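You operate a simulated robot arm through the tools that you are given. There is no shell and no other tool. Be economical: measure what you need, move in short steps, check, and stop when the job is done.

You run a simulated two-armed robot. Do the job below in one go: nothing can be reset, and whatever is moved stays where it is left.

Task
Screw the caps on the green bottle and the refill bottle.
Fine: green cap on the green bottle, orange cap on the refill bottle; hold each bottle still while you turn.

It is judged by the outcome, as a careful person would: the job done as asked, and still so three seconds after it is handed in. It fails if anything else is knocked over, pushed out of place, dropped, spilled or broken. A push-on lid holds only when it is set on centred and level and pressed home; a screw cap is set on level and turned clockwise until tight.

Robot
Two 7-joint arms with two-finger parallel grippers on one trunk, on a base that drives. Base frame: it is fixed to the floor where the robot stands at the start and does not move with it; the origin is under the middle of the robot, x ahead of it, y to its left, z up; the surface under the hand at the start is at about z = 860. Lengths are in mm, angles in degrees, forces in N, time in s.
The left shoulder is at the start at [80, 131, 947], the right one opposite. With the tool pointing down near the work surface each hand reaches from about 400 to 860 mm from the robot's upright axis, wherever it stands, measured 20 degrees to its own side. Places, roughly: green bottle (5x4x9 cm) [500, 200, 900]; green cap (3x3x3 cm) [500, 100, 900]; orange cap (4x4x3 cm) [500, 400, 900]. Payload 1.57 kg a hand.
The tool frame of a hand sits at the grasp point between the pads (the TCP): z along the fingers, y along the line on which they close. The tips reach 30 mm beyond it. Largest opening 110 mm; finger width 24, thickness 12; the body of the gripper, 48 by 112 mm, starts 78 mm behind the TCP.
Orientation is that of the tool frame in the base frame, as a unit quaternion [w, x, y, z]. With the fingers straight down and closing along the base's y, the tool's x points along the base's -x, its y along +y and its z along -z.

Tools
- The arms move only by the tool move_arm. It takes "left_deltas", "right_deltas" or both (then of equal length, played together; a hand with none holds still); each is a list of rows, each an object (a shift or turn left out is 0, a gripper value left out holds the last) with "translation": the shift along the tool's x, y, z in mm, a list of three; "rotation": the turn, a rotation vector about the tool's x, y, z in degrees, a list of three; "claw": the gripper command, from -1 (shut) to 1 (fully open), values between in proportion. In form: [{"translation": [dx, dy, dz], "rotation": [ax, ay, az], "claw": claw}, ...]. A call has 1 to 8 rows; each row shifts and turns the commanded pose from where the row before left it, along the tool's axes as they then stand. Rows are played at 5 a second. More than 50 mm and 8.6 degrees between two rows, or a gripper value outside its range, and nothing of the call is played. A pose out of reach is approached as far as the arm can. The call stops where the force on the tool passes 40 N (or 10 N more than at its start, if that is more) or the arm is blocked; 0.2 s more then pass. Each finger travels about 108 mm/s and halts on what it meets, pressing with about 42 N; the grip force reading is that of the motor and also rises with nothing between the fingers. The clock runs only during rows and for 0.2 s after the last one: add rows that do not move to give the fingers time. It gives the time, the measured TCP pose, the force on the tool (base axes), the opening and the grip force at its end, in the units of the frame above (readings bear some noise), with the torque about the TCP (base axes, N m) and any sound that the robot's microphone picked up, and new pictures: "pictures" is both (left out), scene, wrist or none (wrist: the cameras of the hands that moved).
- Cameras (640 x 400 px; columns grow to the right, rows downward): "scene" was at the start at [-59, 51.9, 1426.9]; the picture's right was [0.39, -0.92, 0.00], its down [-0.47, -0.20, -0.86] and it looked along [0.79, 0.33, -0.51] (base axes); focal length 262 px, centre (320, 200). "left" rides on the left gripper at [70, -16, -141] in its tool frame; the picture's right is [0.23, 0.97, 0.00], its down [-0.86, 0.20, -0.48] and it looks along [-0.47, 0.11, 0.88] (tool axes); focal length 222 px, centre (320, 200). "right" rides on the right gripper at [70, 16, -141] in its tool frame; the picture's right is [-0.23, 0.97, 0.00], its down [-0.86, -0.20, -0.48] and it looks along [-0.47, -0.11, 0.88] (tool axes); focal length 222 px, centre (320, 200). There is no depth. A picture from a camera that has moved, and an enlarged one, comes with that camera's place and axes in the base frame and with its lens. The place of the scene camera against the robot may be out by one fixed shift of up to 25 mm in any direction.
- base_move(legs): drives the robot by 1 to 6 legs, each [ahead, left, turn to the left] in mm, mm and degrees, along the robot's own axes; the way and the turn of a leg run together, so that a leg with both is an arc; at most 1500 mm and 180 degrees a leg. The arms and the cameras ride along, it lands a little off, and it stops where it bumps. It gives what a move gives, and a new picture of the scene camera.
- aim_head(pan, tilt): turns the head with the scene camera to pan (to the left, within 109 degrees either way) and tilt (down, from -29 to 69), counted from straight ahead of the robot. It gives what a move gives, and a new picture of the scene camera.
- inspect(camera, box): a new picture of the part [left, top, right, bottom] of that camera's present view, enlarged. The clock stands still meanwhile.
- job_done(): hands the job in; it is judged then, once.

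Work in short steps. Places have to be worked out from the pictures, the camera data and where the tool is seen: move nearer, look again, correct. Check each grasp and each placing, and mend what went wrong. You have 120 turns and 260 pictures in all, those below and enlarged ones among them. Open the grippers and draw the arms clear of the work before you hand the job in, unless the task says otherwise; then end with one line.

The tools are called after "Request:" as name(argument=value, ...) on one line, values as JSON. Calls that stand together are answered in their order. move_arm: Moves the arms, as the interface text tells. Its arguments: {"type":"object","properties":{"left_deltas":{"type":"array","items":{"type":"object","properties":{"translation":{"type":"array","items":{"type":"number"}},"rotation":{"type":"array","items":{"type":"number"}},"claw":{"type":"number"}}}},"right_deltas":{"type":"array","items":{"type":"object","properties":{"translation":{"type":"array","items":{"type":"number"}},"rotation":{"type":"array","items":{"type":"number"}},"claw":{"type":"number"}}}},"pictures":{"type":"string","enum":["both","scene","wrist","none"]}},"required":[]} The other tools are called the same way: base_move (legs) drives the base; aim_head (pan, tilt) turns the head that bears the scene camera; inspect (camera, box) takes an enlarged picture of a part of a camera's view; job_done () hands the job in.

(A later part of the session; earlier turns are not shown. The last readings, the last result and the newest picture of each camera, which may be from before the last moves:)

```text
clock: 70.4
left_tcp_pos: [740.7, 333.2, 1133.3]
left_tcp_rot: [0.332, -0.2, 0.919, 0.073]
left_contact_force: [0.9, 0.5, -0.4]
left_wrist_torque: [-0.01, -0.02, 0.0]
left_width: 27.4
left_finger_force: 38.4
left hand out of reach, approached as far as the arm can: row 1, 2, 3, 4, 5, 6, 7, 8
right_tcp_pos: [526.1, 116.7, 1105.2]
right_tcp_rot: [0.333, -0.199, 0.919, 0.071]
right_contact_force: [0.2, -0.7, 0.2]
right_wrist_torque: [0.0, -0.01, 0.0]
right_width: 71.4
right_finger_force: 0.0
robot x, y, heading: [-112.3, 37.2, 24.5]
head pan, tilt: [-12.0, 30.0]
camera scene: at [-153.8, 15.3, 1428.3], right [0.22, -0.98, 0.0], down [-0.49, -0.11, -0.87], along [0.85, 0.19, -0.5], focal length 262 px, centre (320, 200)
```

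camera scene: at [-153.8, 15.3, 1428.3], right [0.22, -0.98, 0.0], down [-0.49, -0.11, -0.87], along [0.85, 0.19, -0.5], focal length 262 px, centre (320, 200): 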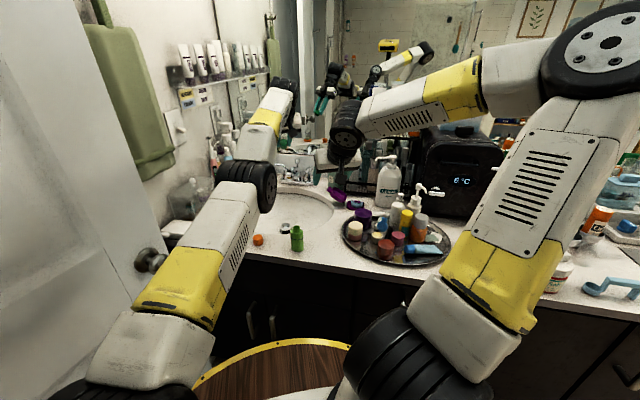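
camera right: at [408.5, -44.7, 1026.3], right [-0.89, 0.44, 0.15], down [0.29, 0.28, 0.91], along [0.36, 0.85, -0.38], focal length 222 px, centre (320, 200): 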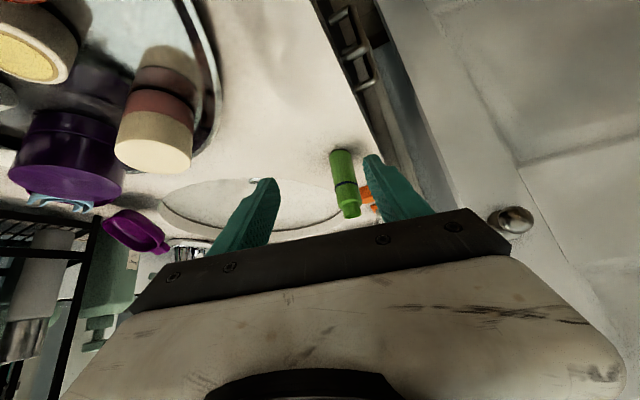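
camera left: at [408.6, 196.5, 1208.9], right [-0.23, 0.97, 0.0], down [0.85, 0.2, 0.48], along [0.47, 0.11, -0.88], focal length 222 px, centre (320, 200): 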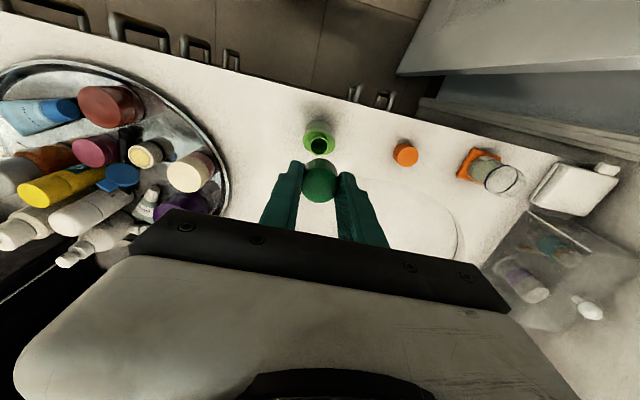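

The left arm is stuck at long reach. The right arm recovered earlier by going to its own side, so I'll do the same for the left: back the base 250 mm, then turn right 35° so that its own side is free space.

Request:
base_move(legs=[[-250, 0, 0], [0, 0, -35]])

Request:
move_arm(left_deltas=[{"translation": [0, 30, 0], "rotation": [0, 8, 0]}, {"translation": [0, 30, 0], "rotation": [0, 8, 0]}, {"translation": [0, 30, 0], "rotation": [0, 8, 0]}, {"translation": [0, 30, 0], "rotation": [0, 8, 0]}, {"translation": [0, 30, 0], "rotation": [0, 8, 0]}, {"translation": [10, 40, 0]}, {"translation": [10, 40, 0]}, {"translation": [10, 40, 0]}], pictures="scene")

```text
clock: 73.9
left_tcp_pos: [526.8, -347.7, 1133.8]
left_tcp_rot: [0.337, 0.108, 0.934, -0.039]
left_contact_force: [-0.1, 0.0, -0.3]
left_wrist_torque: [0.01, 0.02, -0.01]
left_width: 27.9
left_finger_force: 38.2
right_tcp_pos: [223.6, -387.7, 1105.6]
right_tcp_rot: [0.338, 0.107, 0.934, -0.04]
right_contact_force: [-0.3, 0.1, 0.2]
right_wrist_torque: [0.0, -0.03, 0.02]
right_width: 71.6
right_finger_force: 0.1
robot x, y, heading: [-328.4, -60.5, -12.9]
head pan, tilt: [-12.0, 30.0]
camera scene: at [-386.8, -50.7, 1428.3], right [-0.42, -0.91, 0.0], down [-0.45, 0.21, -0.87], along [0.78, -0.37, -0.5], focal length 262 px, centre (320, 200)
```

scene: 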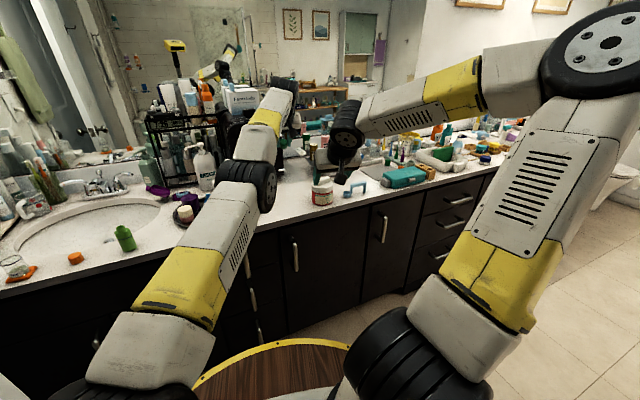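

```text
clock: 75.7
left_tcp_pos: [472.8, -23.2, 1101.9]
left_tcp_rot: [-0.004, 0.114, 0.994, 0.002]
left_contact_force: [0.7, 0.0, -0.2]
left_wrist_torque: [0.01, 0.01, 0.01]
left_width: 27.6
left_finger_force: 38.1
left hand out of reach, approached as far as the arm can: row 1, 2, 3, 4, 5, 6, 7, 8
right_tcp_pos: [223.6, -387.6, 1106.2]
right_tcp_rot: [0.338, 0.108, 0.934, -0.041]
right_contact_force: [0.3, -0.3, -0.1]
right_wrist_torque: [0.02, -0.01, 0.0]
right_width: 71.7
right_finger_force: 0.0
robot x, y, heading: [-332.4, -61.8, -13.3]
head pan, tilt: [-12.0, 30.0]
camera scene: at [-386.8, -51.0, 1428.3], right [-0.42, -0.91, 0.0], down [-0.45, 0.21, -0.87], along [0.78, -0.37, -0.5], focal length 262 px, centre (320, 200)
```

scene: 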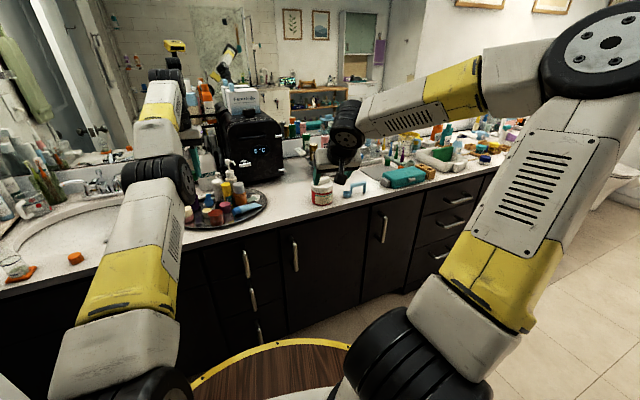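

The left is now well on its own side. I try retracting it toward the robot.

Request:
move_arm(left_deltas=[{"translation": [30, 15, 0]}, {"translation": [30, 15, 0]}, {"translation": [30, 15, 0]}, {"translation": [30, 15, 0]}, {"translation": [30, 0, 0]}, {"translation": [30, 0, 0]}, {"translation": [30, 0, 0]}], pictures="scene")

```text
clock: 77.3
left_tcp_pos: [454.2, 70.5, 1162.5]
left_tcp_rot: [-0.004, 0.114, 0.993, 0.001]
left_contact_force: [-0.2, 0.3, -0.1]
left_wrist_torque: [0.0, -0.01, 0.02]
left_width: 27.6
left_finger_force: 38.3
left hand out of reach, approached as far as the arm can: row 1, 2, 3, 4, 5, 6, 7
right_tcp_pos: [224.5, -387.9, 1105.9]
right_tcp_rot: [0.338, 0.107, 0.934, -0.04]
right_contact_force: [-0.6, 0.2, 0.3]
right_wrist_torque: [-0.03, -0.02, -0.01]
right_width: 71.4
right_finger_force: 0.1
robot x, y, heading: [-329.9, -63.9, -13.4]
head pan, tilt: [-12.0, 30.0]
camera scene: at [-386.9, -50.6, 1428.3], right [-0.42, -0.91, 0.0], down [-0.45, 0.21, -0.87], along [0.78, -0.37, -0.5], focal length 262 px, centre (320, 200)
```

scene: 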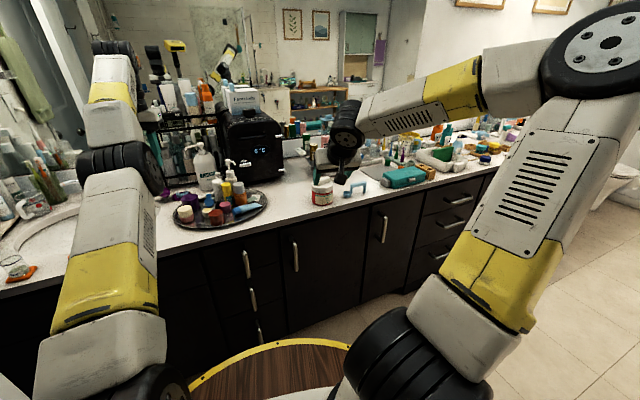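

The hand moves on a sphere about the shoulder, as if the elbow cannot flex from this side. I'll try extending it forward a bit to free the elbow, then retract.

Request:
move_arm(left_deltas=[{"translation": [-30, 0, 0]}, {"translation": [-30, 0, 0]}, {"translation": [-30, 0, 0]}, {}], pictures="none")

Request:
move_arm(left_deltas=[{"translation": [20, 0, 0], "rotation": [0, 6, 0]}, {"translation": [20, 0, 0], "rotation": [0, 6, 0]}, {"translation": [20, 0, 0]}, {"translation": [20, 0, 0]}, {"translation": [20, 0, 0]}, {"translation": [20, 0, 0]}], pictures="scene")

```text
clock: 78.3
left_tcp_pos: [455.2, 67.0, 1163.5]
left_tcp_rot: [-0.003, 0.115, 0.993, 0.002]
left_contact_force: [0.3, -1.0, -0.5]
left_wrist_torque: [-0.01, 0.02, 0.0]
left_width: 27.7
left_finger_force: 38.4
left hand out of reach, approached as far as the arm can: row 1, 2, 3
right_tcp_pos: [223.9, -386.6, 1106.1]
right_tcp_rot: [0.338, 0.107, 0.934, -0.04]
right_contact_force: [-0.3, -0.4, 0.2]
right_wrist_torque: [-0.01, 0.01, 0.01]
right_width: 71.8
right_finger_force: 0.0
robot x, y, heading: [-330.7, -62.5, -12.8]
head pan, tilt: [-12.0, 30.0]
```

```text
clock: 79.7
left_tcp_pos: [352.5, 87.8, 1170.5]
left_tcp_rot: [-0.053, 0.115, 0.992, 0.007]
left_contact_force: [0.9, -0.2, -0.2]
left_wrist_torque: [0.01, 0.02, 0.02]
left_width: 27.5
left_finger_force: 38.1
left hand out of reach, approached as far as the arm can: row 1, 2
right_tcp_pos: [223.6, -387.0, 1106.1]
right_tcp_rot: [0.337, 0.107, 0.934, -0.041]
right_contact_force: [-0.1, -0.5, -0.1]
right_wrist_torque: [0.04, -0.04, 0.01]
right_width: 71.3
right_finger_force: 0.2
robot x, y, heading: [-329.2, -58.9, -13.1]
head pan, tilt: [-12.0, 30.0]
camera scene: at [-386.6, -50.7, 1428.3], right [-0.42, -0.91, 0.0], down [-0.45, 0.21, -0.87], along [0.78, -0.37, -0.5], focal length 262 px, centre (320, 200)
```

scene: 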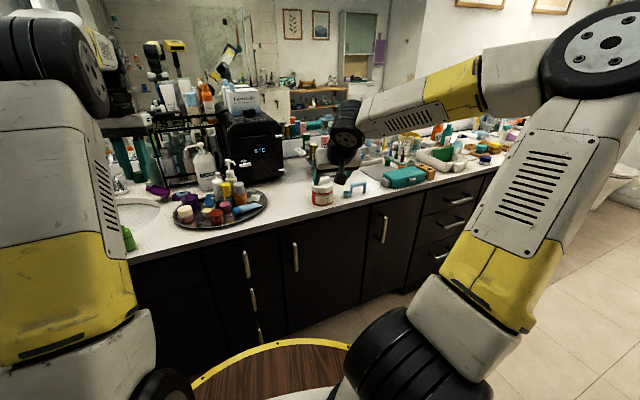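

That freed it: the wrist must keep a good bend between forearm and hand, so a holding tilt should go across the forearm, not along it. For the right hand that means heading about 30° to the right of straight ahead. I'll test that pose here in free air: rotate, then move to where the bottle would be relative to the robot.

Request:
move_arm(right_deltas=[{"rotation": [4.8, 0, 5.75]}, {"rotation": [4.8, 0, 5.75]}, {"rotation": [4.8, 0, 5.75]}, {"rotation": [4.8, 0, 5.75]}, {}], left_deltas=[{"rotation": [0, -3, 0]}, {"rotation": [0, -3, 0]}, {"rotation": [0, 0, 0]}, {}, {}], pictures="none")

Request:
move_arm(right_deltas=[{"translation": [19.2, 31, 6.7]}, {"translation": [19.2, 31, 6.7]}, {"translation": [19.2, 31, 6.7]}, {"translation": [19.2, 31, 6.7]}, {"translation": [19.2, 31, 6.7]}, {"translation": [19.2, 31, 6.7]}, {}], pictures="scene")

```text
clock: 80.9
left_tcp_pos: [352.5, 89.2, 1172.2]
left_tcp_rot: [-0.001, 0.114, 0.993, 0.001]
left_contact_force: [-0.4, 0.0, 0.3]
left_wrist_torque: [0.01, 0.03, 0.01]
left_width: 27.7
left_finger_force: 38.1
right_tcp_pos: [224.4, -386.9, 1104.8]
right_tcp_rot: [0.316, 0.345, 0.874, -0.127]
right_contact_force: [0.3, -0.6, -0.4]
right_wrist_torque: [-0.03, 0.0, -0.02]
right_width: 71.6
right_finger_force: 0.1
robot x, y, heading: [-331.0, -60.7, -13.1]
head pan, tilt: [-12.0, 30.0]
```

```text
clock: 82.5
left_tcp_pos: [353.0, 88.0, 1171.4]
left_tcp_rot: [-0.002, 0.114, 0.994, 0.0]
left_contact_force: [0.2, 1.2, 0.3]
left_wrist_torque: [0.01, -0.02, -0.02]
left_width: 27.6
left_finger_force: 37.9
right_tcp_pos: [231.7, -377.4, 1094.5]
right_tcp_rot: [0.317, 0.346, 0.874, -0.126]
right_contact_force: [0.8, -0.1, 0.0]
right_wrist_torque: [0.02, 0.02, 0.02]
right_width: 71.5
right_finger_force: 0.1
right hand out of reach, approached as far as the arm can: row 1, 2, 3, 4, 5, 6
robot x, y, heading: [-330.4, -58.3, -13.1]
head pan, tilt: [-12.0, 30.0]
camera scene: at [-386.8, -50.6, 1428.3], right [-0.42, -0.91, 0.0], down [-0.45, 0.21, -0.87], along [0.78, -0.37, -0.5], focal length 262 px, centre (320, 200)
```

scene: 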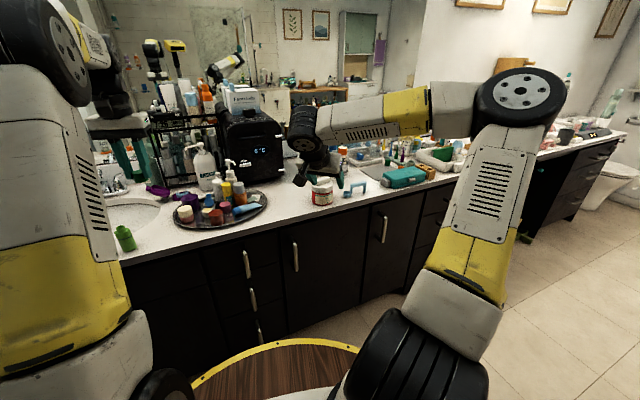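

Worse: so the tilt must not be too far off the forearm plane (a forearm-roll limit). I'll try heading 40° inward with a gentler tilt of 32°, which needs less of that roll.

Request:
move_arm(right_deltas=[{"rotation": [-5, 0, -5.97]}, {"rotation": [-5, 0, -5.97]}, {"rotation": [-5, 0, -5.97]}, {"rotation": [-5, 0, -5.97]}, {"rotation": [-5, 0, -5.97]}, {"rotation": [-5, 0, -5.97]}, {"rotation": [-5, 0, -5.97]}, {"rotation": [-5, 0, -5.97]}], pictures="none")

Request:
move_arm(right_deltas=[{"rotation": [-5, 0, -5.97]}, {"rotation": [0, 8, 0]}, {}], pictures="none")

```text
clock: 84.3
left_tcp_pos: [353.7, 89.8, 1172.5]
left_tcp_rot: [-0.002, 0.113, 0.994, 0.0]
left_contact_force: [-0.8, -0.7, 0.8]
left_wrist_torque: [0.01, -0.02, 0.04]
left_width: 27.8
left_finger_force: 37.6
right_tcp_pos: [227.3, -374.9, 1095.0]
right_tcp_rot: [0.337, -0.158, 0.927, 0.058]
right_contact_force: [0.4, 0.2, -0.2]
right_wrist_torque: [-0.01, 0.0, -0.03]
right_width: 71.6
right_finger_force: 0.1
robot x, y, heading: [-330.3, -63.2, -13.0]
head pan, tilt: [-12.0, 30.0]
```

```text
clock: 85.1
left_tcp_pos: [354.7, 89.1, 1171.4]
left_tcp_rot: [-0.002, 0.114, 0.993, 0.003]
left_contact_force: [-0.5, -0.1, 0.8]
left_wrist_torque: [0.01, 0.01, -0.01]
left_width: 27.5
left_finger_force: 38.0
right_tcp_pos: [227.7, -374.0, 1094.1]
right_tcp_rot: [0.266, -0.224, 0.935, 0.064]
right_contact_force: [0.1, -0.1, 0.3]
right_wrist_torque: [0.02, -0.02, 0.0]
right_width: 71.4
right_finger_force: 0.0
robot x, y, heading: [-330.4, -60.0, -13.1]
head pan, tilt: [-12.0, 30.0]
```

Now the free-air test: move to where the bottle would be straight ahead, then down to holding height.

Request:
move_arm(right_deltas=[{"translation": [-10.7, 17.9, 25.2]}, {"translation": [-10.7, 17.9, 25.2]}, {"translation": [-10.7, 17.9, 25.2]}, {"translation": [-10.7, 17.9, 25.2]}, {"translation": [-10.7, 17.9, 25.2]}, {"translation": [-10.7, 17.9, 25.2]}, {}], pictures="none")

Request:
move_arm(right_deltas=[{"translation": [17.7, 0, 28.3]}, {"translation": [17.7, 0, 28.3]}, {"translation": [17.7, 0, 28.3]}, {}], pictures="scene")

```text
clock: 86.7
left_tcp_pos: [353.4, 88.8, 1171.8]
left_tcp_rot: [-0.001, 0.114, 0.993, 0.002]
left_contact_force: [0.5, -0.4, -0.3]
left_wrist_torque: [-0.01, 0.01, -0.01]
left_width: 27.8
left_finger_force: 38.3
right_tcp_pos: [280.7, -268.5, 1026.5]
right_tcp_rot: [0.267, -0.224, 0.935, 0.064]
right_contact_force: [-0.4, 0.3, 0.4]
right_wrist_torque: [0.01, 0.0, -0.04]
right_width: 71.4
right_finger_force: 0.1
right hand out of reach, approached as far as the arm can: row 5, 6
robot x, y, heading: [-329.2, -60.4, -12.9]
head pan, tilt: [-12.0, 30.0]
```

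```text
clock: 87.7
left_tcp_pos: [354.3, 88.5, 1172.0]
left_tcp_rot: [-0.002, 0.114, 0.994, 0.001]
left_contact_force: [0.0, 0.0, -0.1]
left_wrist_torque: [0.0, 0.03, -0.02]
left_width: 27.6
left_finger_force: 37.7
right_tcp_pos: [277.2, -268.6, 926.5]
right_tcp_rot: [0.266, -0.225, 0.935, 0.064]
right_contact_force: [-0.4, 0.3, -1.0]
right_wrist_torque: [0.0, -0.04, 0.01]
right_width: 71.3
right_finger_force: 0.2
robot x, y, heading: [-327.5, -63.1, -12.9]
head pan, tilt: [-12.0, 30.0]
camera scene: at [-386.8, -50.6, 1428.3], right [-0.42, -0.91, 0.0], down [-0.45, 0.21, -0.87], along [0.78, -0.37, -0.5], focal length 262 px, centre (320, 200)
```

scene: 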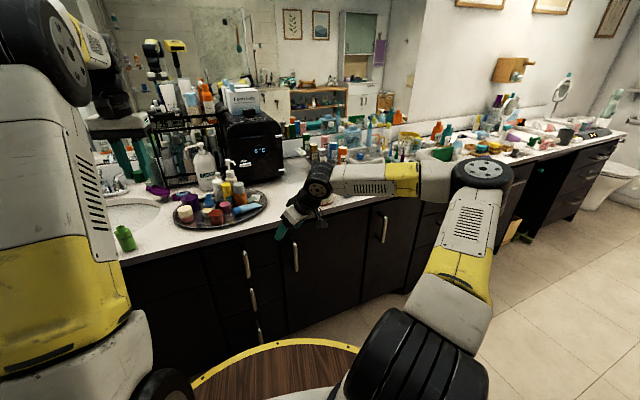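

At heading 40°, tilt 32°, the right hand holds anywhere up to 65 mm right of straight ahead, and goes down freely. Now I test whether the left can reach vertically above that same point.

Request:
move_arm(left_deltas=[{"translation": [-2, -45, 10]}, {"translation": [-2, -45, 10]}, {"translation": [-2, -45, 10]}, {"translation": [-2, -45, 10]}, {"translation": [-2, -45, 10]}, {"translation": [-2, -45, 10]}, {"translation": [-2, -45, 10]}, {"translation": [-2, -42, 10]}], pictures="scene")

```text
clock: 89.5
left_tcp_pos: [290.0, -263.5, 1092.7]
left_tcp_rot: [-0.001, 0.114, 0.993, 0.001]
left_contact_force: [0.7, 0.8, -0.7]
left_wrist_torque: [-0.05, 0.01, 0.03]
left_width: 27.5
left_finger_force: 38.0
right_tcp_pos: [277.3, -267.9, 927.2]
right_tcp_rot: [0.267, -0.225, 0.935, 0.065]
right_contact_force: [0.0, 0.4, -0.2]
right_wrist_torque: [-0.07, 0.01, -0.04]
right_width: 71.6
right_finger_force: 0.2
robot x, y, heading: [-332.2, -60.5, -13.0]
head pan, tilt: [-12.0, 30.0]
camera scene: at [-386.9, -50.3, 1428.3], right [-0.42, -0.91, 0.0], down [-0.45, 0.21, -0.87], along [0.78, -0.37, -0.5], focal length 262 px, centre (320, 200)
```

scene: 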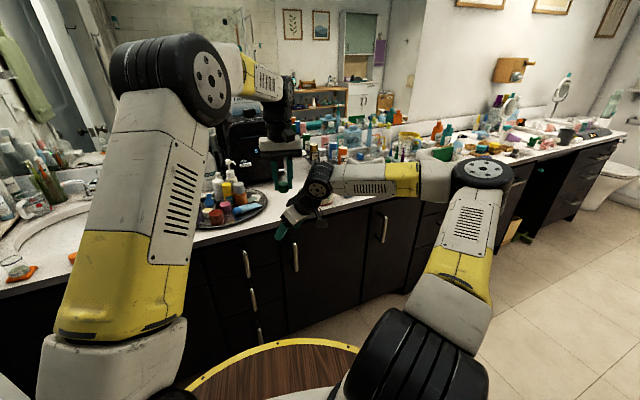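

Both hands reach it together. I back the right hand off and up, raise the left, then turn the base to 22° and drive so the green bottle lies at that same relative spot.

Request:
move_arm(right_deltas=[{"translation": [3.2, 0, -32.6]}, {"translation": [3.2, 0, -32.6]}, {"translation": [3.2, 0, -32.6]}, {"translation": [3.2, 0, -32.6]}, {"translation": [3.2, 0, -32.6]}, {}], left_deltas=[{}, {}, {"translation": [0, 0, -10]}, {"translation": [0, 0, -10]}, {}, {}], pictures="none")

Request:
base_move(legs=[[0, 0, 35], [203, 10, 0]])

```text
clock: 90.9
left_tcp_pos: [289.5, -263.1, 1110.0]
left_tcp_rot: [-0.001, 0.114, 0.994, 0.0]
left_contact_force: [0.0, -0.3, -0.4]
left_wrist_torque: [0.0, 0.01, 0.03]
left_width: 27.9
left_finger_force: 38.3
right_tcp_pos: [187.0, -312.6, 1054.7]
right_tcp_rot: [0.266, -0.225, 0.935, 0.064]
right_contact_force: [0.6, 0.3, 0.7]
right_wrist_torque: [0.02, 0.03, 0.04]
right_width: 71.4
right_finger_force: 0.0
robot x, y, heading: [-332.9, -62.5, -13.1]
head pan, tilt: [-12.0, 30.0]
```

```text
clock: 94.1
left_tcp_pos: [477.1, 211.5, 1110.8]
left_tcp_rot: [-0.001, -0.187, 0.982, 0.001]
left_contact_force: [-0.1, 0.7, -0.7]
left_wrist_torque: [0.03, 0.0, 0.01]
left_width: 27.7
left_finger_force: 38.2
right_tcp_pos: [421.3, 110.4, 1057.0]
right_tcp_rot: [0.235, -0.493, 0.826, 0.14]
right_contact_force: [0.7, -0.1, -0.3]
right_wrist_torque: [-0.03, -0.02, -0.01]
right_width: 71.5
right_finger_force: 0.0
robot x, y, heading: [-147.0, 24.0, 21.6]
head pan, tilt: [-12.0, 30.0]
camera scene: at [-190.5, 3.6, 1428.3], right [0.17, -0.99, 0.0], down [-0.49, -0.08, -0.87], along [0.85, 0.14, -0.5], focal length 262 px, centre (320, 200)
```

scene: 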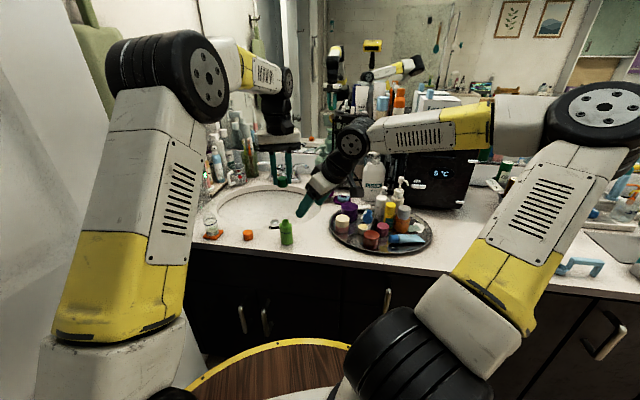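

The left hand is right above the bottle. The right hand heads 62° with 32° tilt; I lower it to a pre-hold point 90 mm behind the bottle.

Request:
move_arm(right_deltas=[{"translation": [13.8, -0.9, 29.5]}, {"translation": [13.8, -0.9, 29.5]}, {"translation": [13.8, -0.9, 29.5]}, {}], pictures="wrist")

```text
clock: 95.1
left_tcp_pos: [476.8, 211.3, 1110.4]
left_tcp_rot: [-0.002, -0.187, 0.982, 0.001]
left_contact_force: [0.0, 0.0, 0.2]
left_wrist_torque: [-0.02, 0.02, 0.02]
left_width: 27.4
left_finger_force: 38.2
right_tcp_pos: [431.7, 119.5, 960.0]
right_tcp_rot: [0.235, -0.493, 0.826, 0.141]
right_contact_force: [0.6, -0.1, -0.6]
right_wrist_torque: [-0.01, 0.01, 0.02]
right_width: 71.2
right_finger_force: 0.1
robot x, y, heading: [-149.1, 23.4, 21.7]
head pan, tilt: [-12.0, 30.0]
camera right: at [354.2, 10.6, 1042.7], right [-0.77, 0.63, 0.12], down [0.4, 0.32, 0.86], along [0.5, 0.71, -0.5], focal length 222 px, centre (320, 200)
```

right: 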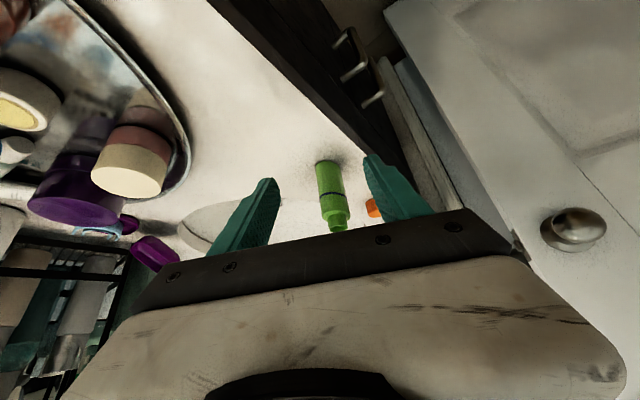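

The bottle is centred between the right fingers. I advance to the hold pose.

Request:
move_arm(right_deltas=[{"translation": [-10.3, 0.6, 25.6]}, {"translation": [-10.3, 0.6, 25.6]}, {"translation": [-10.3, 0.6, 25.6]}, {"translation": [-10.3, 0.5, 25.6]}, {}], pictures="both")

```text
clock: 96.3
left_tcp_pos: [476.9, 211.7, 1109.8]
left_tcp_rot: [-0.002, -0.187, 0.982, 0.0]
left_contact_force: [0.2, -1.2, -0.6]
left_wrist_torque: [0.01, -0.02, -0.01]
left_width: 27.6
left_finger_force: 37.9
right_tcp_pos: [470.7, 198.9, 895.0]
right_tcp_rot: [0.236, -0.493, 0.825, 0.141]
right_contact_force: [-0.5, -0.2, -0.2]
right_wrist_torque: [-0.01, -0.01, -0.02]
right_width: 71.4
right_finger_force: 0.0
robot x, y, heading: [-144.7, 21.9, 21.9]
head pan, tilt: [-12.0, 30.0]
camera scene: at [-190.4, 3.7, 1428.3], right [0.17, -0.99, 0.0], down [-0.49, -0.08, -0.87], along [0.85, 0.14, -0.5], focal length 262 px, centre (320, 200)
camera right: at [394.0, 89.4, 978.0], right [-0.77, 0.63, 0.12], down [0.4, 0.32, 0.86], along [0.5, 0.7, -0.5], focal length 222 px, centre (320, 200)
```

scene: 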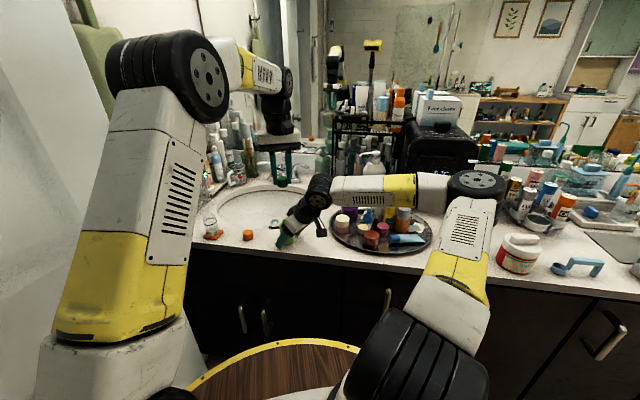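
right: 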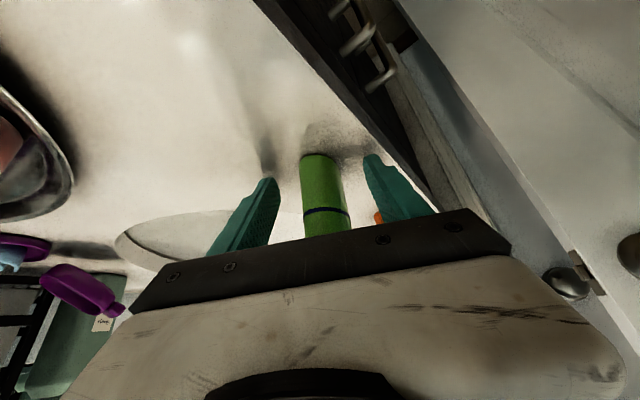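

At the hold pose with the bottle well between the fingers, I close the right hand.

Request:
move_arm(right_deltas=[{"claw": -0.15}, {"claw": -0.3}, {"claw": -1}, {}, {}], pictures="wrist")

Request:
inspect(camera="left", box=[250, 90, 410, 190])

```text
clock: 97.5
left_tcp_pos: [475.1, 210.8, 1110.9]
left_tcp_rot: [-0.002, -0.187, 0.982, 0.001]
left_contact_force: [-0.8, 0.6, 0.0]
left_wrist_torque: [-0.01, 0.0, 0.0]
left_width: 27.8
left_finger_force: 38.6
right_tcp_pos: [469.6, 198.5, 895.1]
right_tcp_rot: [0.235, -0.494, 0.825, 0.141]
right_contact_force: [0.1, 0.3, 1.8]
right_wrist_torque: [0.09, 0.02, 0.01]
right_width: 28.7
right_finger_force: 38.4
robot x, y, heading: [-150.1, 24.4, 21.5]
head pan, tilt: [-12.0, 30.0]
camera right: at [393.8, 89.4, 978.1], right [-0.77, 0.63, 0.12], down [0.4, 0.32, 0.86], along [0.5, 0.71, -0.5], focal length 222 px, centre (320, 200)
```

right: 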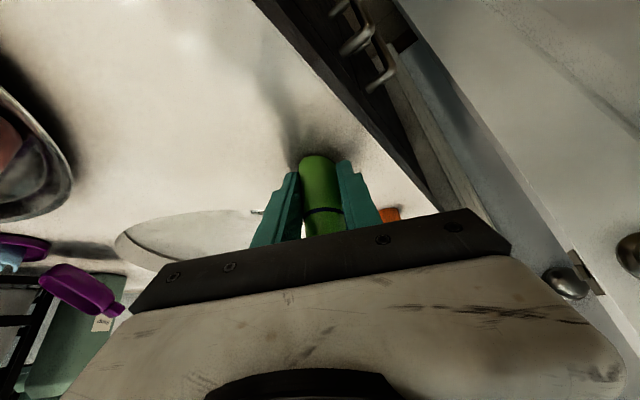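

```text
4.00 times, centred on (330, 140) of left
camera zoom: at [417.6, 169.2, 1252.8], right [-0.57, 0.82, 0.0], down [0.72, 0.5, 0.48], along [0.39, 0.27, -0.88], focal length 888 px, centre (280, 440)
```

zoom: 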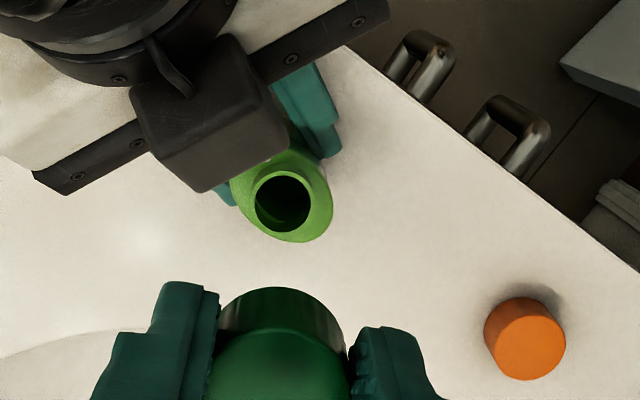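

The bottle is gripped. A black box on top of the right gripper looks close to the bottle's mouth, so I check the clearance from the other views.

Request:
inspect(camera="scene", box=[230, 130, 390, 260])

Request:
inspect(camera="left", box=[200, 60, 420, 200])

```text
3.08 times, centred on (310, 195) of scene
camera zoom: at [-190.4, 3.6, 1428.3], right [0.17, -0.99, 0.0], down [-0.49, -0.08, -0.87], along [0.85, 0.14, -0.5], focal length 807 px, centre (351, 215)
```

zoom: 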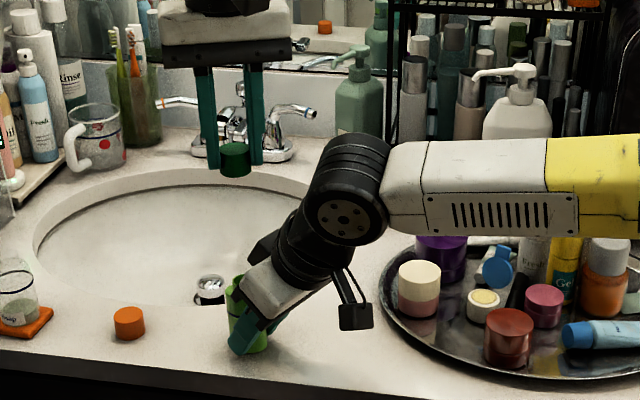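

```text
2.86 times, centred on (310, 130) of left
camera zoom: at [417.6, 169.2, 1252.8], right [-0.57, 0.82, 0.0], down [0.72, 0.5, 0.48], along [0.39, 0.27, -0.88], focal length 635 px, centre (349, 400)
```

zoom: 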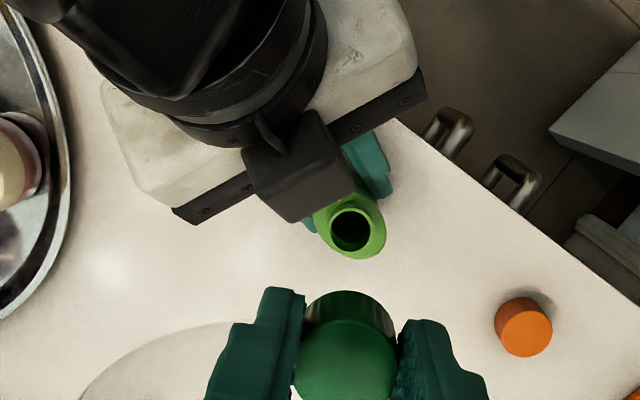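

With 32° tilt the box on the right gripper comes within about 31 mm of the bottle axis, which is too tight for turning. At 40° it would be about 48 mm. I release, back off, and turn the base 3.5° left so that the steeper tilt is reachable.

Request:
move_arm(right_deltas=[{"claw": 0.3}, {}, {"translation": [10.3, -0.6, -25.6]}, {"translation": [10.3, -0.6, -25.6]}, {"translation": [10.3, -0.6, -25.6]}, {"translation": [10.3, -0.6, -25.6]}, {"translation": [-20, 0, -35]}], pictures="none")

Request:
base_move(legs=[[0, 0, 3.5]])

Request:
move_arm(right_deltas=[{"rotation": [0, -4, 0]}, {"rotation": [0, -4, 0]}, {}], pictures="scene")

```text
clock: 99.1
left_tcp_pos: [477.2, 211.8, 1110.9]
left_tcp_rot: [-0.002, -0.188, 0.982, 0.001]
left_contact_force: [0.0, 0.3, -0.8]
left_wrist_torque: [-0.01, 0.01, -0.05]
left_width: 27.4
left_finger_force: 37.6
right_tcp_pos: [429.9, 119.4, 999.1]
right_tcp_rot: [0.235, -0.493, 0.826, 0.141]
right_contact_force: [-0.2, 0.4, -0.1]
right_wrist_torque: [0.0, 0.04, 0.02]
right_width: 71.3
right_finger_force: 0.2
robot x, y, heading: [-148.4, 25.1, 21.3]
head pan, tilt: [-12.0, 30.0]
```

```text
clock: 100.0
left_tcp_pos: [464.0, 249.9, 1110.8]
left_tcp_rot: [-0.002, -0.219, 0.976, 0.001]
left_contact_force: [0.8, -0.4, 0.4]
left_wrist_torque: [-0.02, -0.01, 0.0]
left_width: 27.8
left_finger_force: 38.0
right_tcp_pos: [422.5, 154.5, 998.8]
right_tcp_rot: [0.231, -0.519, 0.809, 0.148]
right_contact_force: [0.6, -0.3, 0.6]
right_wrist_torque: [-0.01, 0.01, 0.03]
right_width: 71.6
right_finger_force: 0.0
robot x, y, heading: [-149.6, 21.5, 25.0]
head pan, tilt: [-12.0, 30.0]
camera scene: at [-188.0, 1.1, 1428.3], right [0.23, -0.97, 0.0], down [-0.49, -0.11, -0.87], along [0.84, 0.2, -0.5], focal length 262 px, centre (320, 200)
```

scene: 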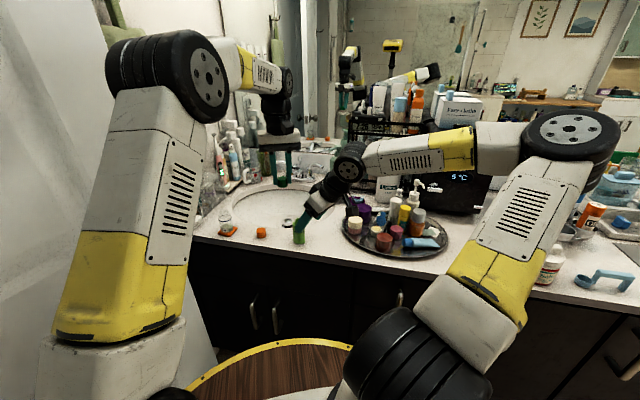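

```text
clock: 100.8
left_tcp_pos: [463.8, 249.3, 1109.8]
left_tcp_rot: [-0.002, -0.219, 0.976, 0.0]
left_contact_force: [0.3, -0.1, -0.1]
left_wrist_torque: [0.02, 0.01, 0.0]
left_width: 27.4
left_finger_force: 37.7
right_tcp_pos: [422.5, 155.2, 998.3]
right_tcp_rot: [0.287, -0.508, 0.791, 0.184]
right_contact_force: [-0.8, -0.1, 0.5]
right_wrist_torque: [0.01, -0.01, 0.01]
right_width: 71.3
right_finger_force: 0.1
robot x, y, heading: [-148.8, 22.0, 25.4]
head pan, tilt: [-12.0, 30.0]
camera scene: at [-188.0, 1.1, 1428.3], right [0.23, -0.97, 0.0], down [-0.49, -0.11, -0.87], along [0.84, 0.2, -0.5], focal length 262 px, centre (320, 200)
```

scene: 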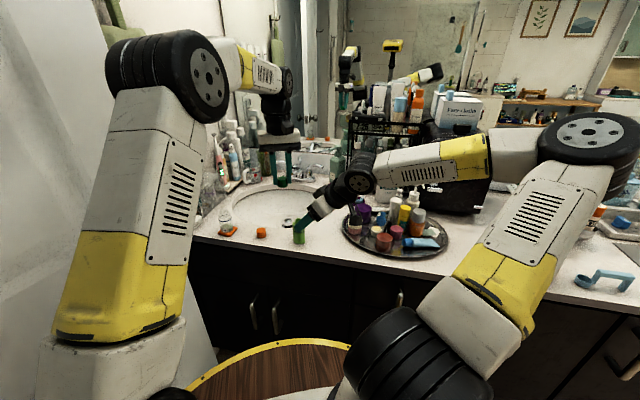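

Tilt is now 40° without complaint. I move to the new pre-hold point and check the bottle through the right camera.

Request:
move_arm(right_deltas=[{"translation": [23.6, -13.9, 5]}, {"translation": [23.6, -13.9, 5]}, {}], pictures="wrist")

Request:
inspect(camera="left", box=[200, 60, 420, 200])

```text
clock: 101.6
left_tcp_pos: [463.1, 249.3, 1111.4]
left_tcp_rot: [-0.002, -0.219, 0.976, 0.0]
left_contact_force: [-0.8, -0.5, -0.2]
left_wrist_torque: [-0.01, -0.01, -0.02]
left_width: 27.7
left_finger_force: 38.0
right_tcp_pos: [436.3, 112.9, 961.5]
right_tcp_rot: [0.286, -0.509, 0.791, 0.184]
right_contact_force: [0.4, 0.4, 0.9]
right_wrist_torque: [-0.06, -0.01, 0.03]
right_width: 71.7
right_finger_force: 0.1
robot x, y, heading: [-148.2, 24.9, 25.1]
head pan, tilt: [-12.0, 30.0]
camera right: at [360.3, -10.3, 1025.8], right [-0.81, 0.56, 0.14], down [0.33, 0.24, 0.92], along [0.48, 0.79, -0.38], focal length 222 px, centre (320, 200)
```

right: 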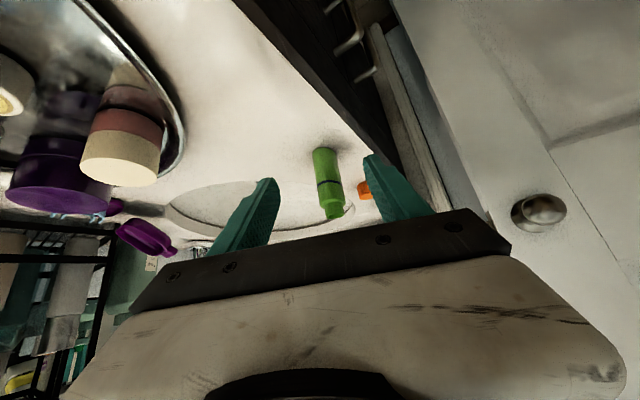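

```text
2.86 times, centred on (310, 130) of left
camera zoom: at [407.2, 204.5, 1252.8], right [-0.62, 0.78, 0.0], down [0.69, 0.55, 0.48], along [0.37, 0.3, -0.88], focal length 635 px, centre (349, 400)
```

zoom: 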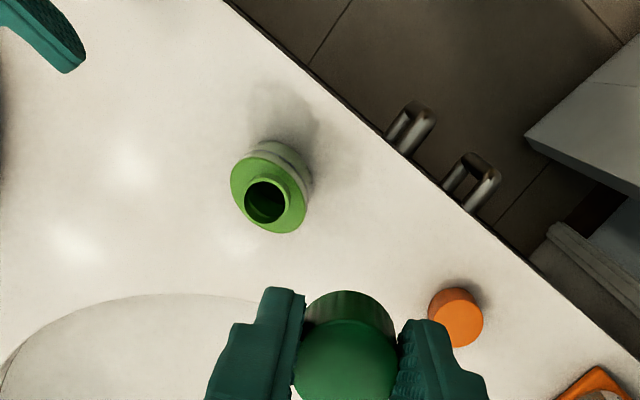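

The bottle still stands upright at about (478, 212). I advance to the hold pose and close.

Request:
move_arm(right_deltas=[{"translation": [-7.1, 0.7, 27.7]}, {"translation": [-7.1, 0.7, 27.7]}, {"translation": [-7.1, 0.7, 27.7]}, {"translation": [-7, 0.6, 27.5]}, {}, {"claw": -0.2}, {"claw": -1}, {}], pictures="wrist")

Request:
inspect(camera="left", box=[200, 60, 420, 200])

```text
clock: 103.4
left_tcp_pos: [463.9, 250.5, 1111.5]
left_tcp_rot: [-0.003, -0.219, 0.976, 0.001]
left_contact_force: [-0.2, 0.4, -0.3]
left_wrist_torque: [0.0, -0.01, 0.03]
left_width: 27.4
left_finger_force: 38.4
right_tcp_pos: [471.8, 201.8, 895.5]
right_tcp_rot: [0.287, -0.507, 0.792, 0.184]
right_contact_force: [-0.2, 0.5, 0.1]
right_wrist_torque: [0.03, 0.04, -0.01]
right_width: 28.4
right_finger_force: 38.5
robot x, y, heading: [-147.2, 23.0, 25.2]
head pan, tilt: [-12.0, 30.0]
camera right: at [398.9, 77.9, 958.1], right [-0.81, 0.56, 0.15], down [0.33, 0.24, 0.92], along [0.48, 0.79, -0.38], focal length 222 px, centre (320, 200)
```

right: 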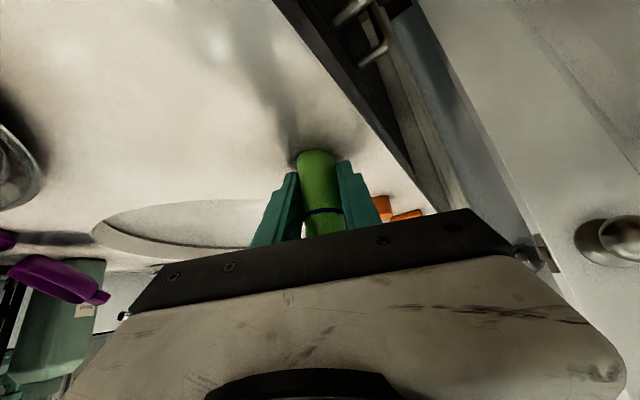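

```text
2.86 times, centred on (310, 130) of left
camera zoom: at [407.2, 204.5, 1252.8], right [-0.62, 0.78, 0.0], down [0.69, 0.55, 0.48], along [0.37, 0.3, -0.88], focal length 635 px, centre (349, 400)
```

zoom: 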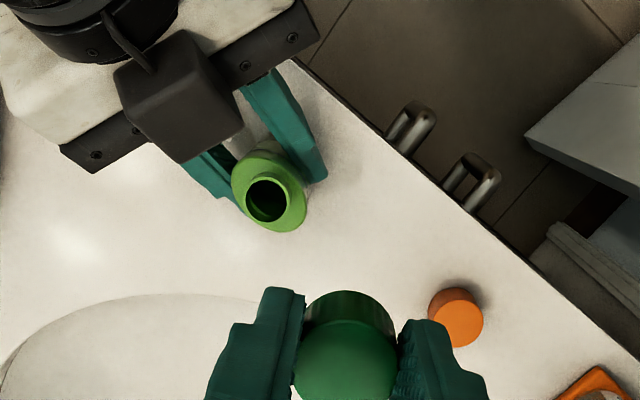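

Held well at 28 mm, upright, with the box now well clear. I bring the left over the mouth at (478, 212) and pre-turn it counter-clockwise to have room for a long clockwise stroke.

Request:
move_arm(left_deltas=[{"translation": [3.7, -40.8, 0]}, {"rotation": [0, 0, -8.5]}, {"rotation": [0, 0, -8.5]}, {"rotation": [0, 0, -8.5]}, {"rotation": [0, 0, -8.5]}, {"rotation": [0, 0, -8.5]}, {"rotation": [0, 0, -8.5]}, {}], pictures="wrist")

```text
clock: 105.2
left_tcp_pos: [477.7, 212.2, 1111.9]
left_tcp_rot: [-0.001, -0.619, 0.786, 0.002]
left_contact_force: [0.9, -1.0, -0.3]
left_wrist_torque: [0.04, 0.02, -0.02]
left_width: 27.8
left_finger_force: 37.7
right_tcp_pos: [474.1, 201.7, 894.4]
right_tcp_rot: [0.287, -0.507, 0.792, 0.184]
right_contact_force: [0.1, -1.0, 0.0]
right_wrist_torque: [0.0, -0.02, 0.0]
right_width: 28.3
right_finger_force: 38.2
robot x, y, heading: [-145.6, 21.2, 25.1]
head pan, tilt: [-12.0, 30.0]
camera left: at [476.5, 138.7, 1252.4], right [-1.0, 0.01, 0.0], down [0.01, 0.88, 0.48], along [0.0, 0.48, -0.88], focal length 222 px, centre (320, 200)
```

left: 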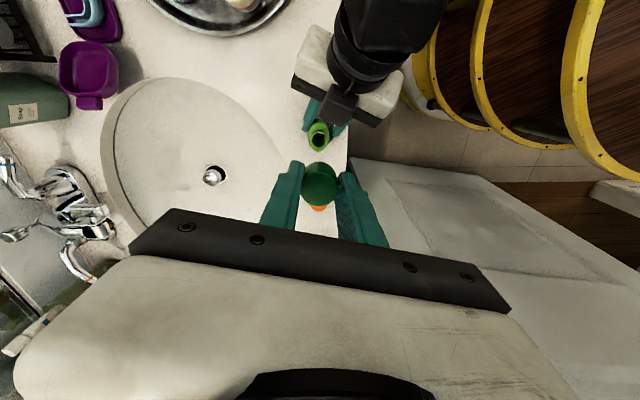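

Rotation went freely. I check the alignment of cap and mouth with an enlarged view.

Request:
inspect(camera="left", box=[260, 100, 380, 220])

```text
3.33 times, centred on (320, 160) of left
camera zoom: at [476.5, 138.7, 1252.4], right [-1.0, 0.01, 0.0], down [0.01, 0.88, 0.48], along [0.0, 0.48, -0.88], focal length 740 px, centre (320, 333)
```

zoom: 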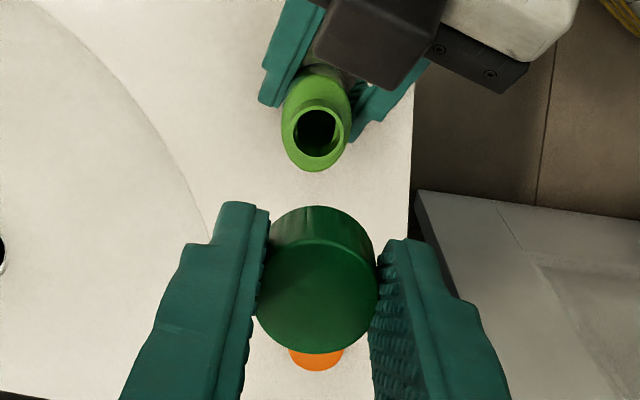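

Cap and mouth agree within about 1 mm. I nudge by that and descend until the cap's rim is about 7 mm above the neck.

Request:
move_arm(left_deltas=[{"translation": [-1, 0, 40]}, {"translation": [0, 0, 40]}, {"translation": [0, 0, 30]}, {"translation": [0, 0, 12]}, {}], pictures="wrist")

Request:
inspect(camera="left", box=[260, 100, 380, 220])

Request:
inspect(camera="scene", box=[250, 140, 390, 260])

```text
clock: 106.4
left_tcp_pos: [477.4, 212.7, 988.8]
left_tcp_rot: [-0.002, -0.618, 0.786, 0.001]
left_contact_force: [0.0, -1.1, -0.6]
left_wrist_torque: [0.0, 0.0, -0.02]
left_width: 27.6
left_finger_force: 37.7
right_tcp_pos: [473.0, 202.1, 894.9]
right_tcp_rot: [0.287, -0.507, 0.792, 0.184]
right_contact_force: [-0.6, 0.4, 0.6]
right_wrist_torque: [0.02, 0.02, -0.02]
right_width: 28.2
right_finger_force: 39.0
robot x, y, heading: [-147.8, 26.1, 25.0]
head pan, tilt: [-12.0, 30.0]
camera left: at [476.7, 140.3, 1130.9], right [-1.0, 0.01, 0.0], down [0.01, 0.88, 0.48], along [0.0, 0.48, -0.88], focal length 222 px, centre (320, 200)
```

left: 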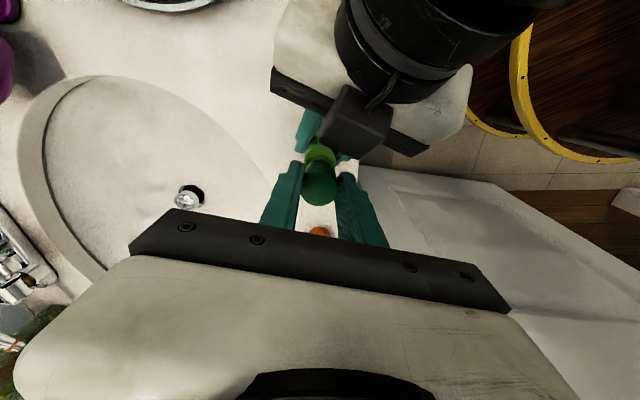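

```text
3.33 times, centred on (320, 160) of left
camera zoom: at [476.7, 140.3, 1130.9], right [-1.0, 0.01, 0.0], down [0.01, 0.88, 0.48], along [0.0, 0.48, -0.88], focal length 740 px, centre (320, 333)
```

zoom: 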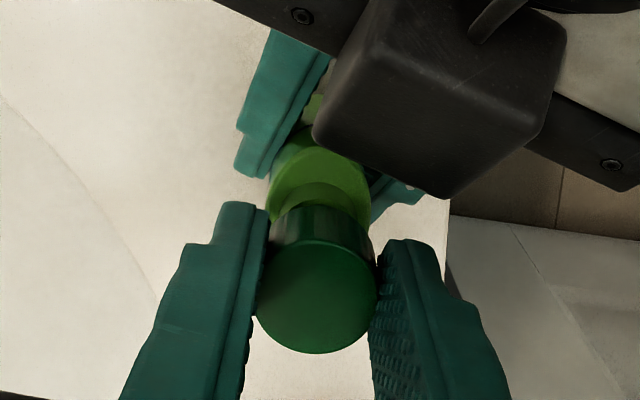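

```text
3.33 times, centred on (320, 200) of scene
camera zoom: at [-188.0, 1.1, 1428.3], right [0.23, -0.97, 0.0], down [-0.49, -0.11, -0.87], along [0.84, 0.2, -0.5], focal length 874 px, centre (320, 200)
```

zoom: 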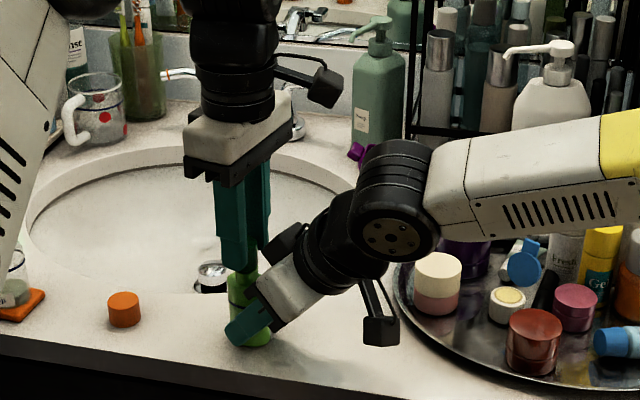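

Looks well lined up. I descend gently in 2 mm rows to feel the neck.

Request:
move_arm(left_deltas=[{"translation": [0, 0, 2]}, {"translation": [0, 0, 2]}, {"translation": [0, 0, 2]}, {"translation": [0, 0, 2]}, {}], pictures="none")

```text
clock: 107.6
left_tcp_pos: [478.0, 213.2, 984.4]
left_tcp_rot: [0.0, -0.617, 0.787, -0.001]
left_contact_force: [-5.2, -3.8, 37.5]
left_wrist_torque: [-0.41, 0.3, -0.04]
left_width: 27.7
left_finger_force: 38.1
right_tcp_pos: [473.9, 201.9, 894.4]
right_tcp_rot: [0.288, -0.507, 0.792, 0.183]
right_contact_force: [9.4, 7.5, -13.0]
right_wrist_torque: [0.15, 0.27, -0.02]
right_width: 28.2
right_finger_force: 39.0
robot x, y, heading: [-150.1, 23.2, 25.3]
head pan, tilt: [-12.0, 30.0]
```

Contact at TCP z≈984, with the reaction centred about 7 mm toward the robot's side, so the cap sits too far along +h. I lift 2 mm, shift 2 mm that way, and press again gently.

Request:
move_arm(left_deltas=[{"translation": [0, 0, -4]}, {"translation": [1.9, 0.4, 0]}, {}, {"translation": [0, 0, 2]}, {"translation": [0, 0, 1]}, {}], pictures="none")

```text
clock: 109.0
left_tcp_pos: [476.4, 210.7, 983.4]
left_tcp_rot: [-0.001, -0.617, 0.787, 0.0]
left_contact_force: [3.3, 5.8, 20.7]
left_wrist_torque: [0.08, -0.18, 0.03]
left_width: 27.5
left_finger_force: 38.4
right_tcp_pos: [472.8, 201.4, 895.7]
right_tcp_rot: [0.286, -0.508, 0.792, 0.183]
right_contact_force: [-5.6, -6.2, -5.6]
right_wrist_torque: [0.43, 0.18, -0.04]
right_width: 28.1
right_finger_force: 38.7
robot x, y, heading: [-148.8, 25.2, 25.0]
head pan, tilt: [-12.0, 30.0]
```

The sideways force flipped sign, so the centre lies about halfway. I shift back 1 mm and lower again.

Request:
move_arm(left_deltas=[{"translation": [0, 0, -4]}, {"translation": [-1, -0.2, 0]}, {}, {"translation": [0, 0, 3]}, {"translation": [0, 0, 1]}, {}], pictures="wrist")

Request:
inspect(camera="left", box=[260, 100, 380, 220])

```text
clock: 110.4
left_tcp_pos: [477.2, 211.3, 984.9]
left_tcp_rot: [-0.002, -0.617, 0.787, 0.001]
left_contact_force: [-5.1, -3.2, 10.2]
left_wrist_torque: [-0.22, 0.16, -0.02]
left_width: 27.8
left_finger_force: 37.7
right_tcp_pos: [474.3, 200.1, 894.6]
right_tcp_rot: [0.287, -0.507, 0.792, 0.183]
right_contact_force: [7.1, 3.7, -4.2]
right_wrist_torque: [-0.13, 0.27, -0.01]
right_width: 27.8
right_finger_force: 38.3
robot x, y, heading: [-146.9, 25.1, 25.2]
head pan, tilt: [-12.0, 30.0]
camera left: at [476.8, 138.6, 1125.5], right [-1.0, 0.01, 0.0], down [0.01, 0.88, 0.48], along [0.0, 0.48, -0.88], focal length 222 px, centre (320, 200)
```

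left: 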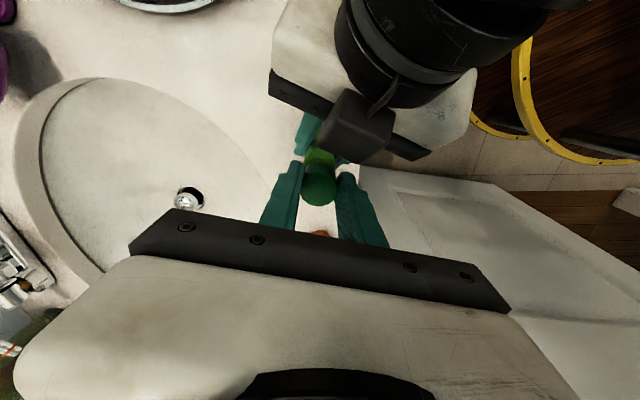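

```text
3.33 times, centred on (320, 160) of left
camera zoom: at [476.8, 138.6, 1125.5], right [-1.0, 0.01, 0.0], down [0.01, 0.88, 0.48], along [0.0, 0.48, -0.88], focal length 740 px, centre (320, 333)
```

zoom: 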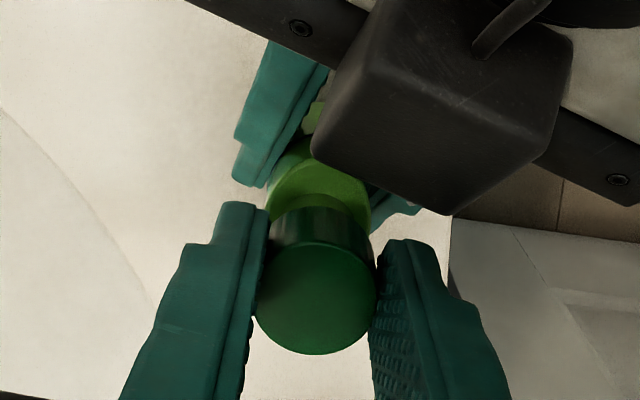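

Only light contact now, still on the −y side. The cap is level, so I search a little further toward −y with a light press.

Request:
move_arm(left_deltas=[{"translation": [0, 0, -3]}, {"translation": [1.3, -0.1, 0]}, {}, {"translation": [0, 0, 3]}, {"translation": [0, 0, 1]}, {}], pictures="none")

```text
clock: 111.8
left_tcp_pos: [476.9, 212.5, 981.7]
left_tcp_rot: [-0.003, -0.617, 0.787, 0.001]
left_contact_force: [-0.9, -1.7, -1.0]
left_wrist_torque: [-0.01, 0.02, -0.01]
left_width: 27.5
left_finger_force: 38.1
right_tcp_pos: [472.4, 201.2, 894.4]
right_tcp_rot: [0.287, -0.508, 0.791, 0.184]
right_contact_force: [0.2, 1.7, 0.5]
right_wrist_torque: [-0.07, 0.09, 0.01]
right_width: 27.8
right_finger_force: 37.9
robot x, y, heading: [-148.2, 19.8, 25.2]
head pan, tilt: [-12.0, 30.0]
```

No force at 981.7, lower than before: the cap has slipped over the neck's rim. I keep lowering gently.

Request:
move_arm(left_deltas=[{"translation": [0, 0, 1.5]}, {"translation": [0, 0, 1.5]}, {"translation": [0, 0, 1.5]}, {"translation": [0, 0, 1.5]}, {}], pictures="none")

```text
clock: 113.0
left_tcp_pos: [477.0, 209.7, 975.1]
left_tcp_rot: [-0.001, -0.617, 0.787, 0.002]
left_contact_force: [0.2, -0.4, 0.9]
left_wrist_torque: [-0.04, -0.01, 0.01]
left_width: 27.8
left_finger_force: 38.0
right_tcp_pos: [474.0, 201.5, 893.9]
right_tcp_rot: [0.286, -0.508, 0.791, 0.184]
right_contact_force: [-1.1, -0.4, 1.9]
right_wrist_torque: [0.04, 0.05, 0.01]
right_width: 27.7
right_finger_force: 37.5
robot x, y, heading: [-153.0, 28.2, 25.2]
head pan, tilt: [-12.0, 30.0]
```

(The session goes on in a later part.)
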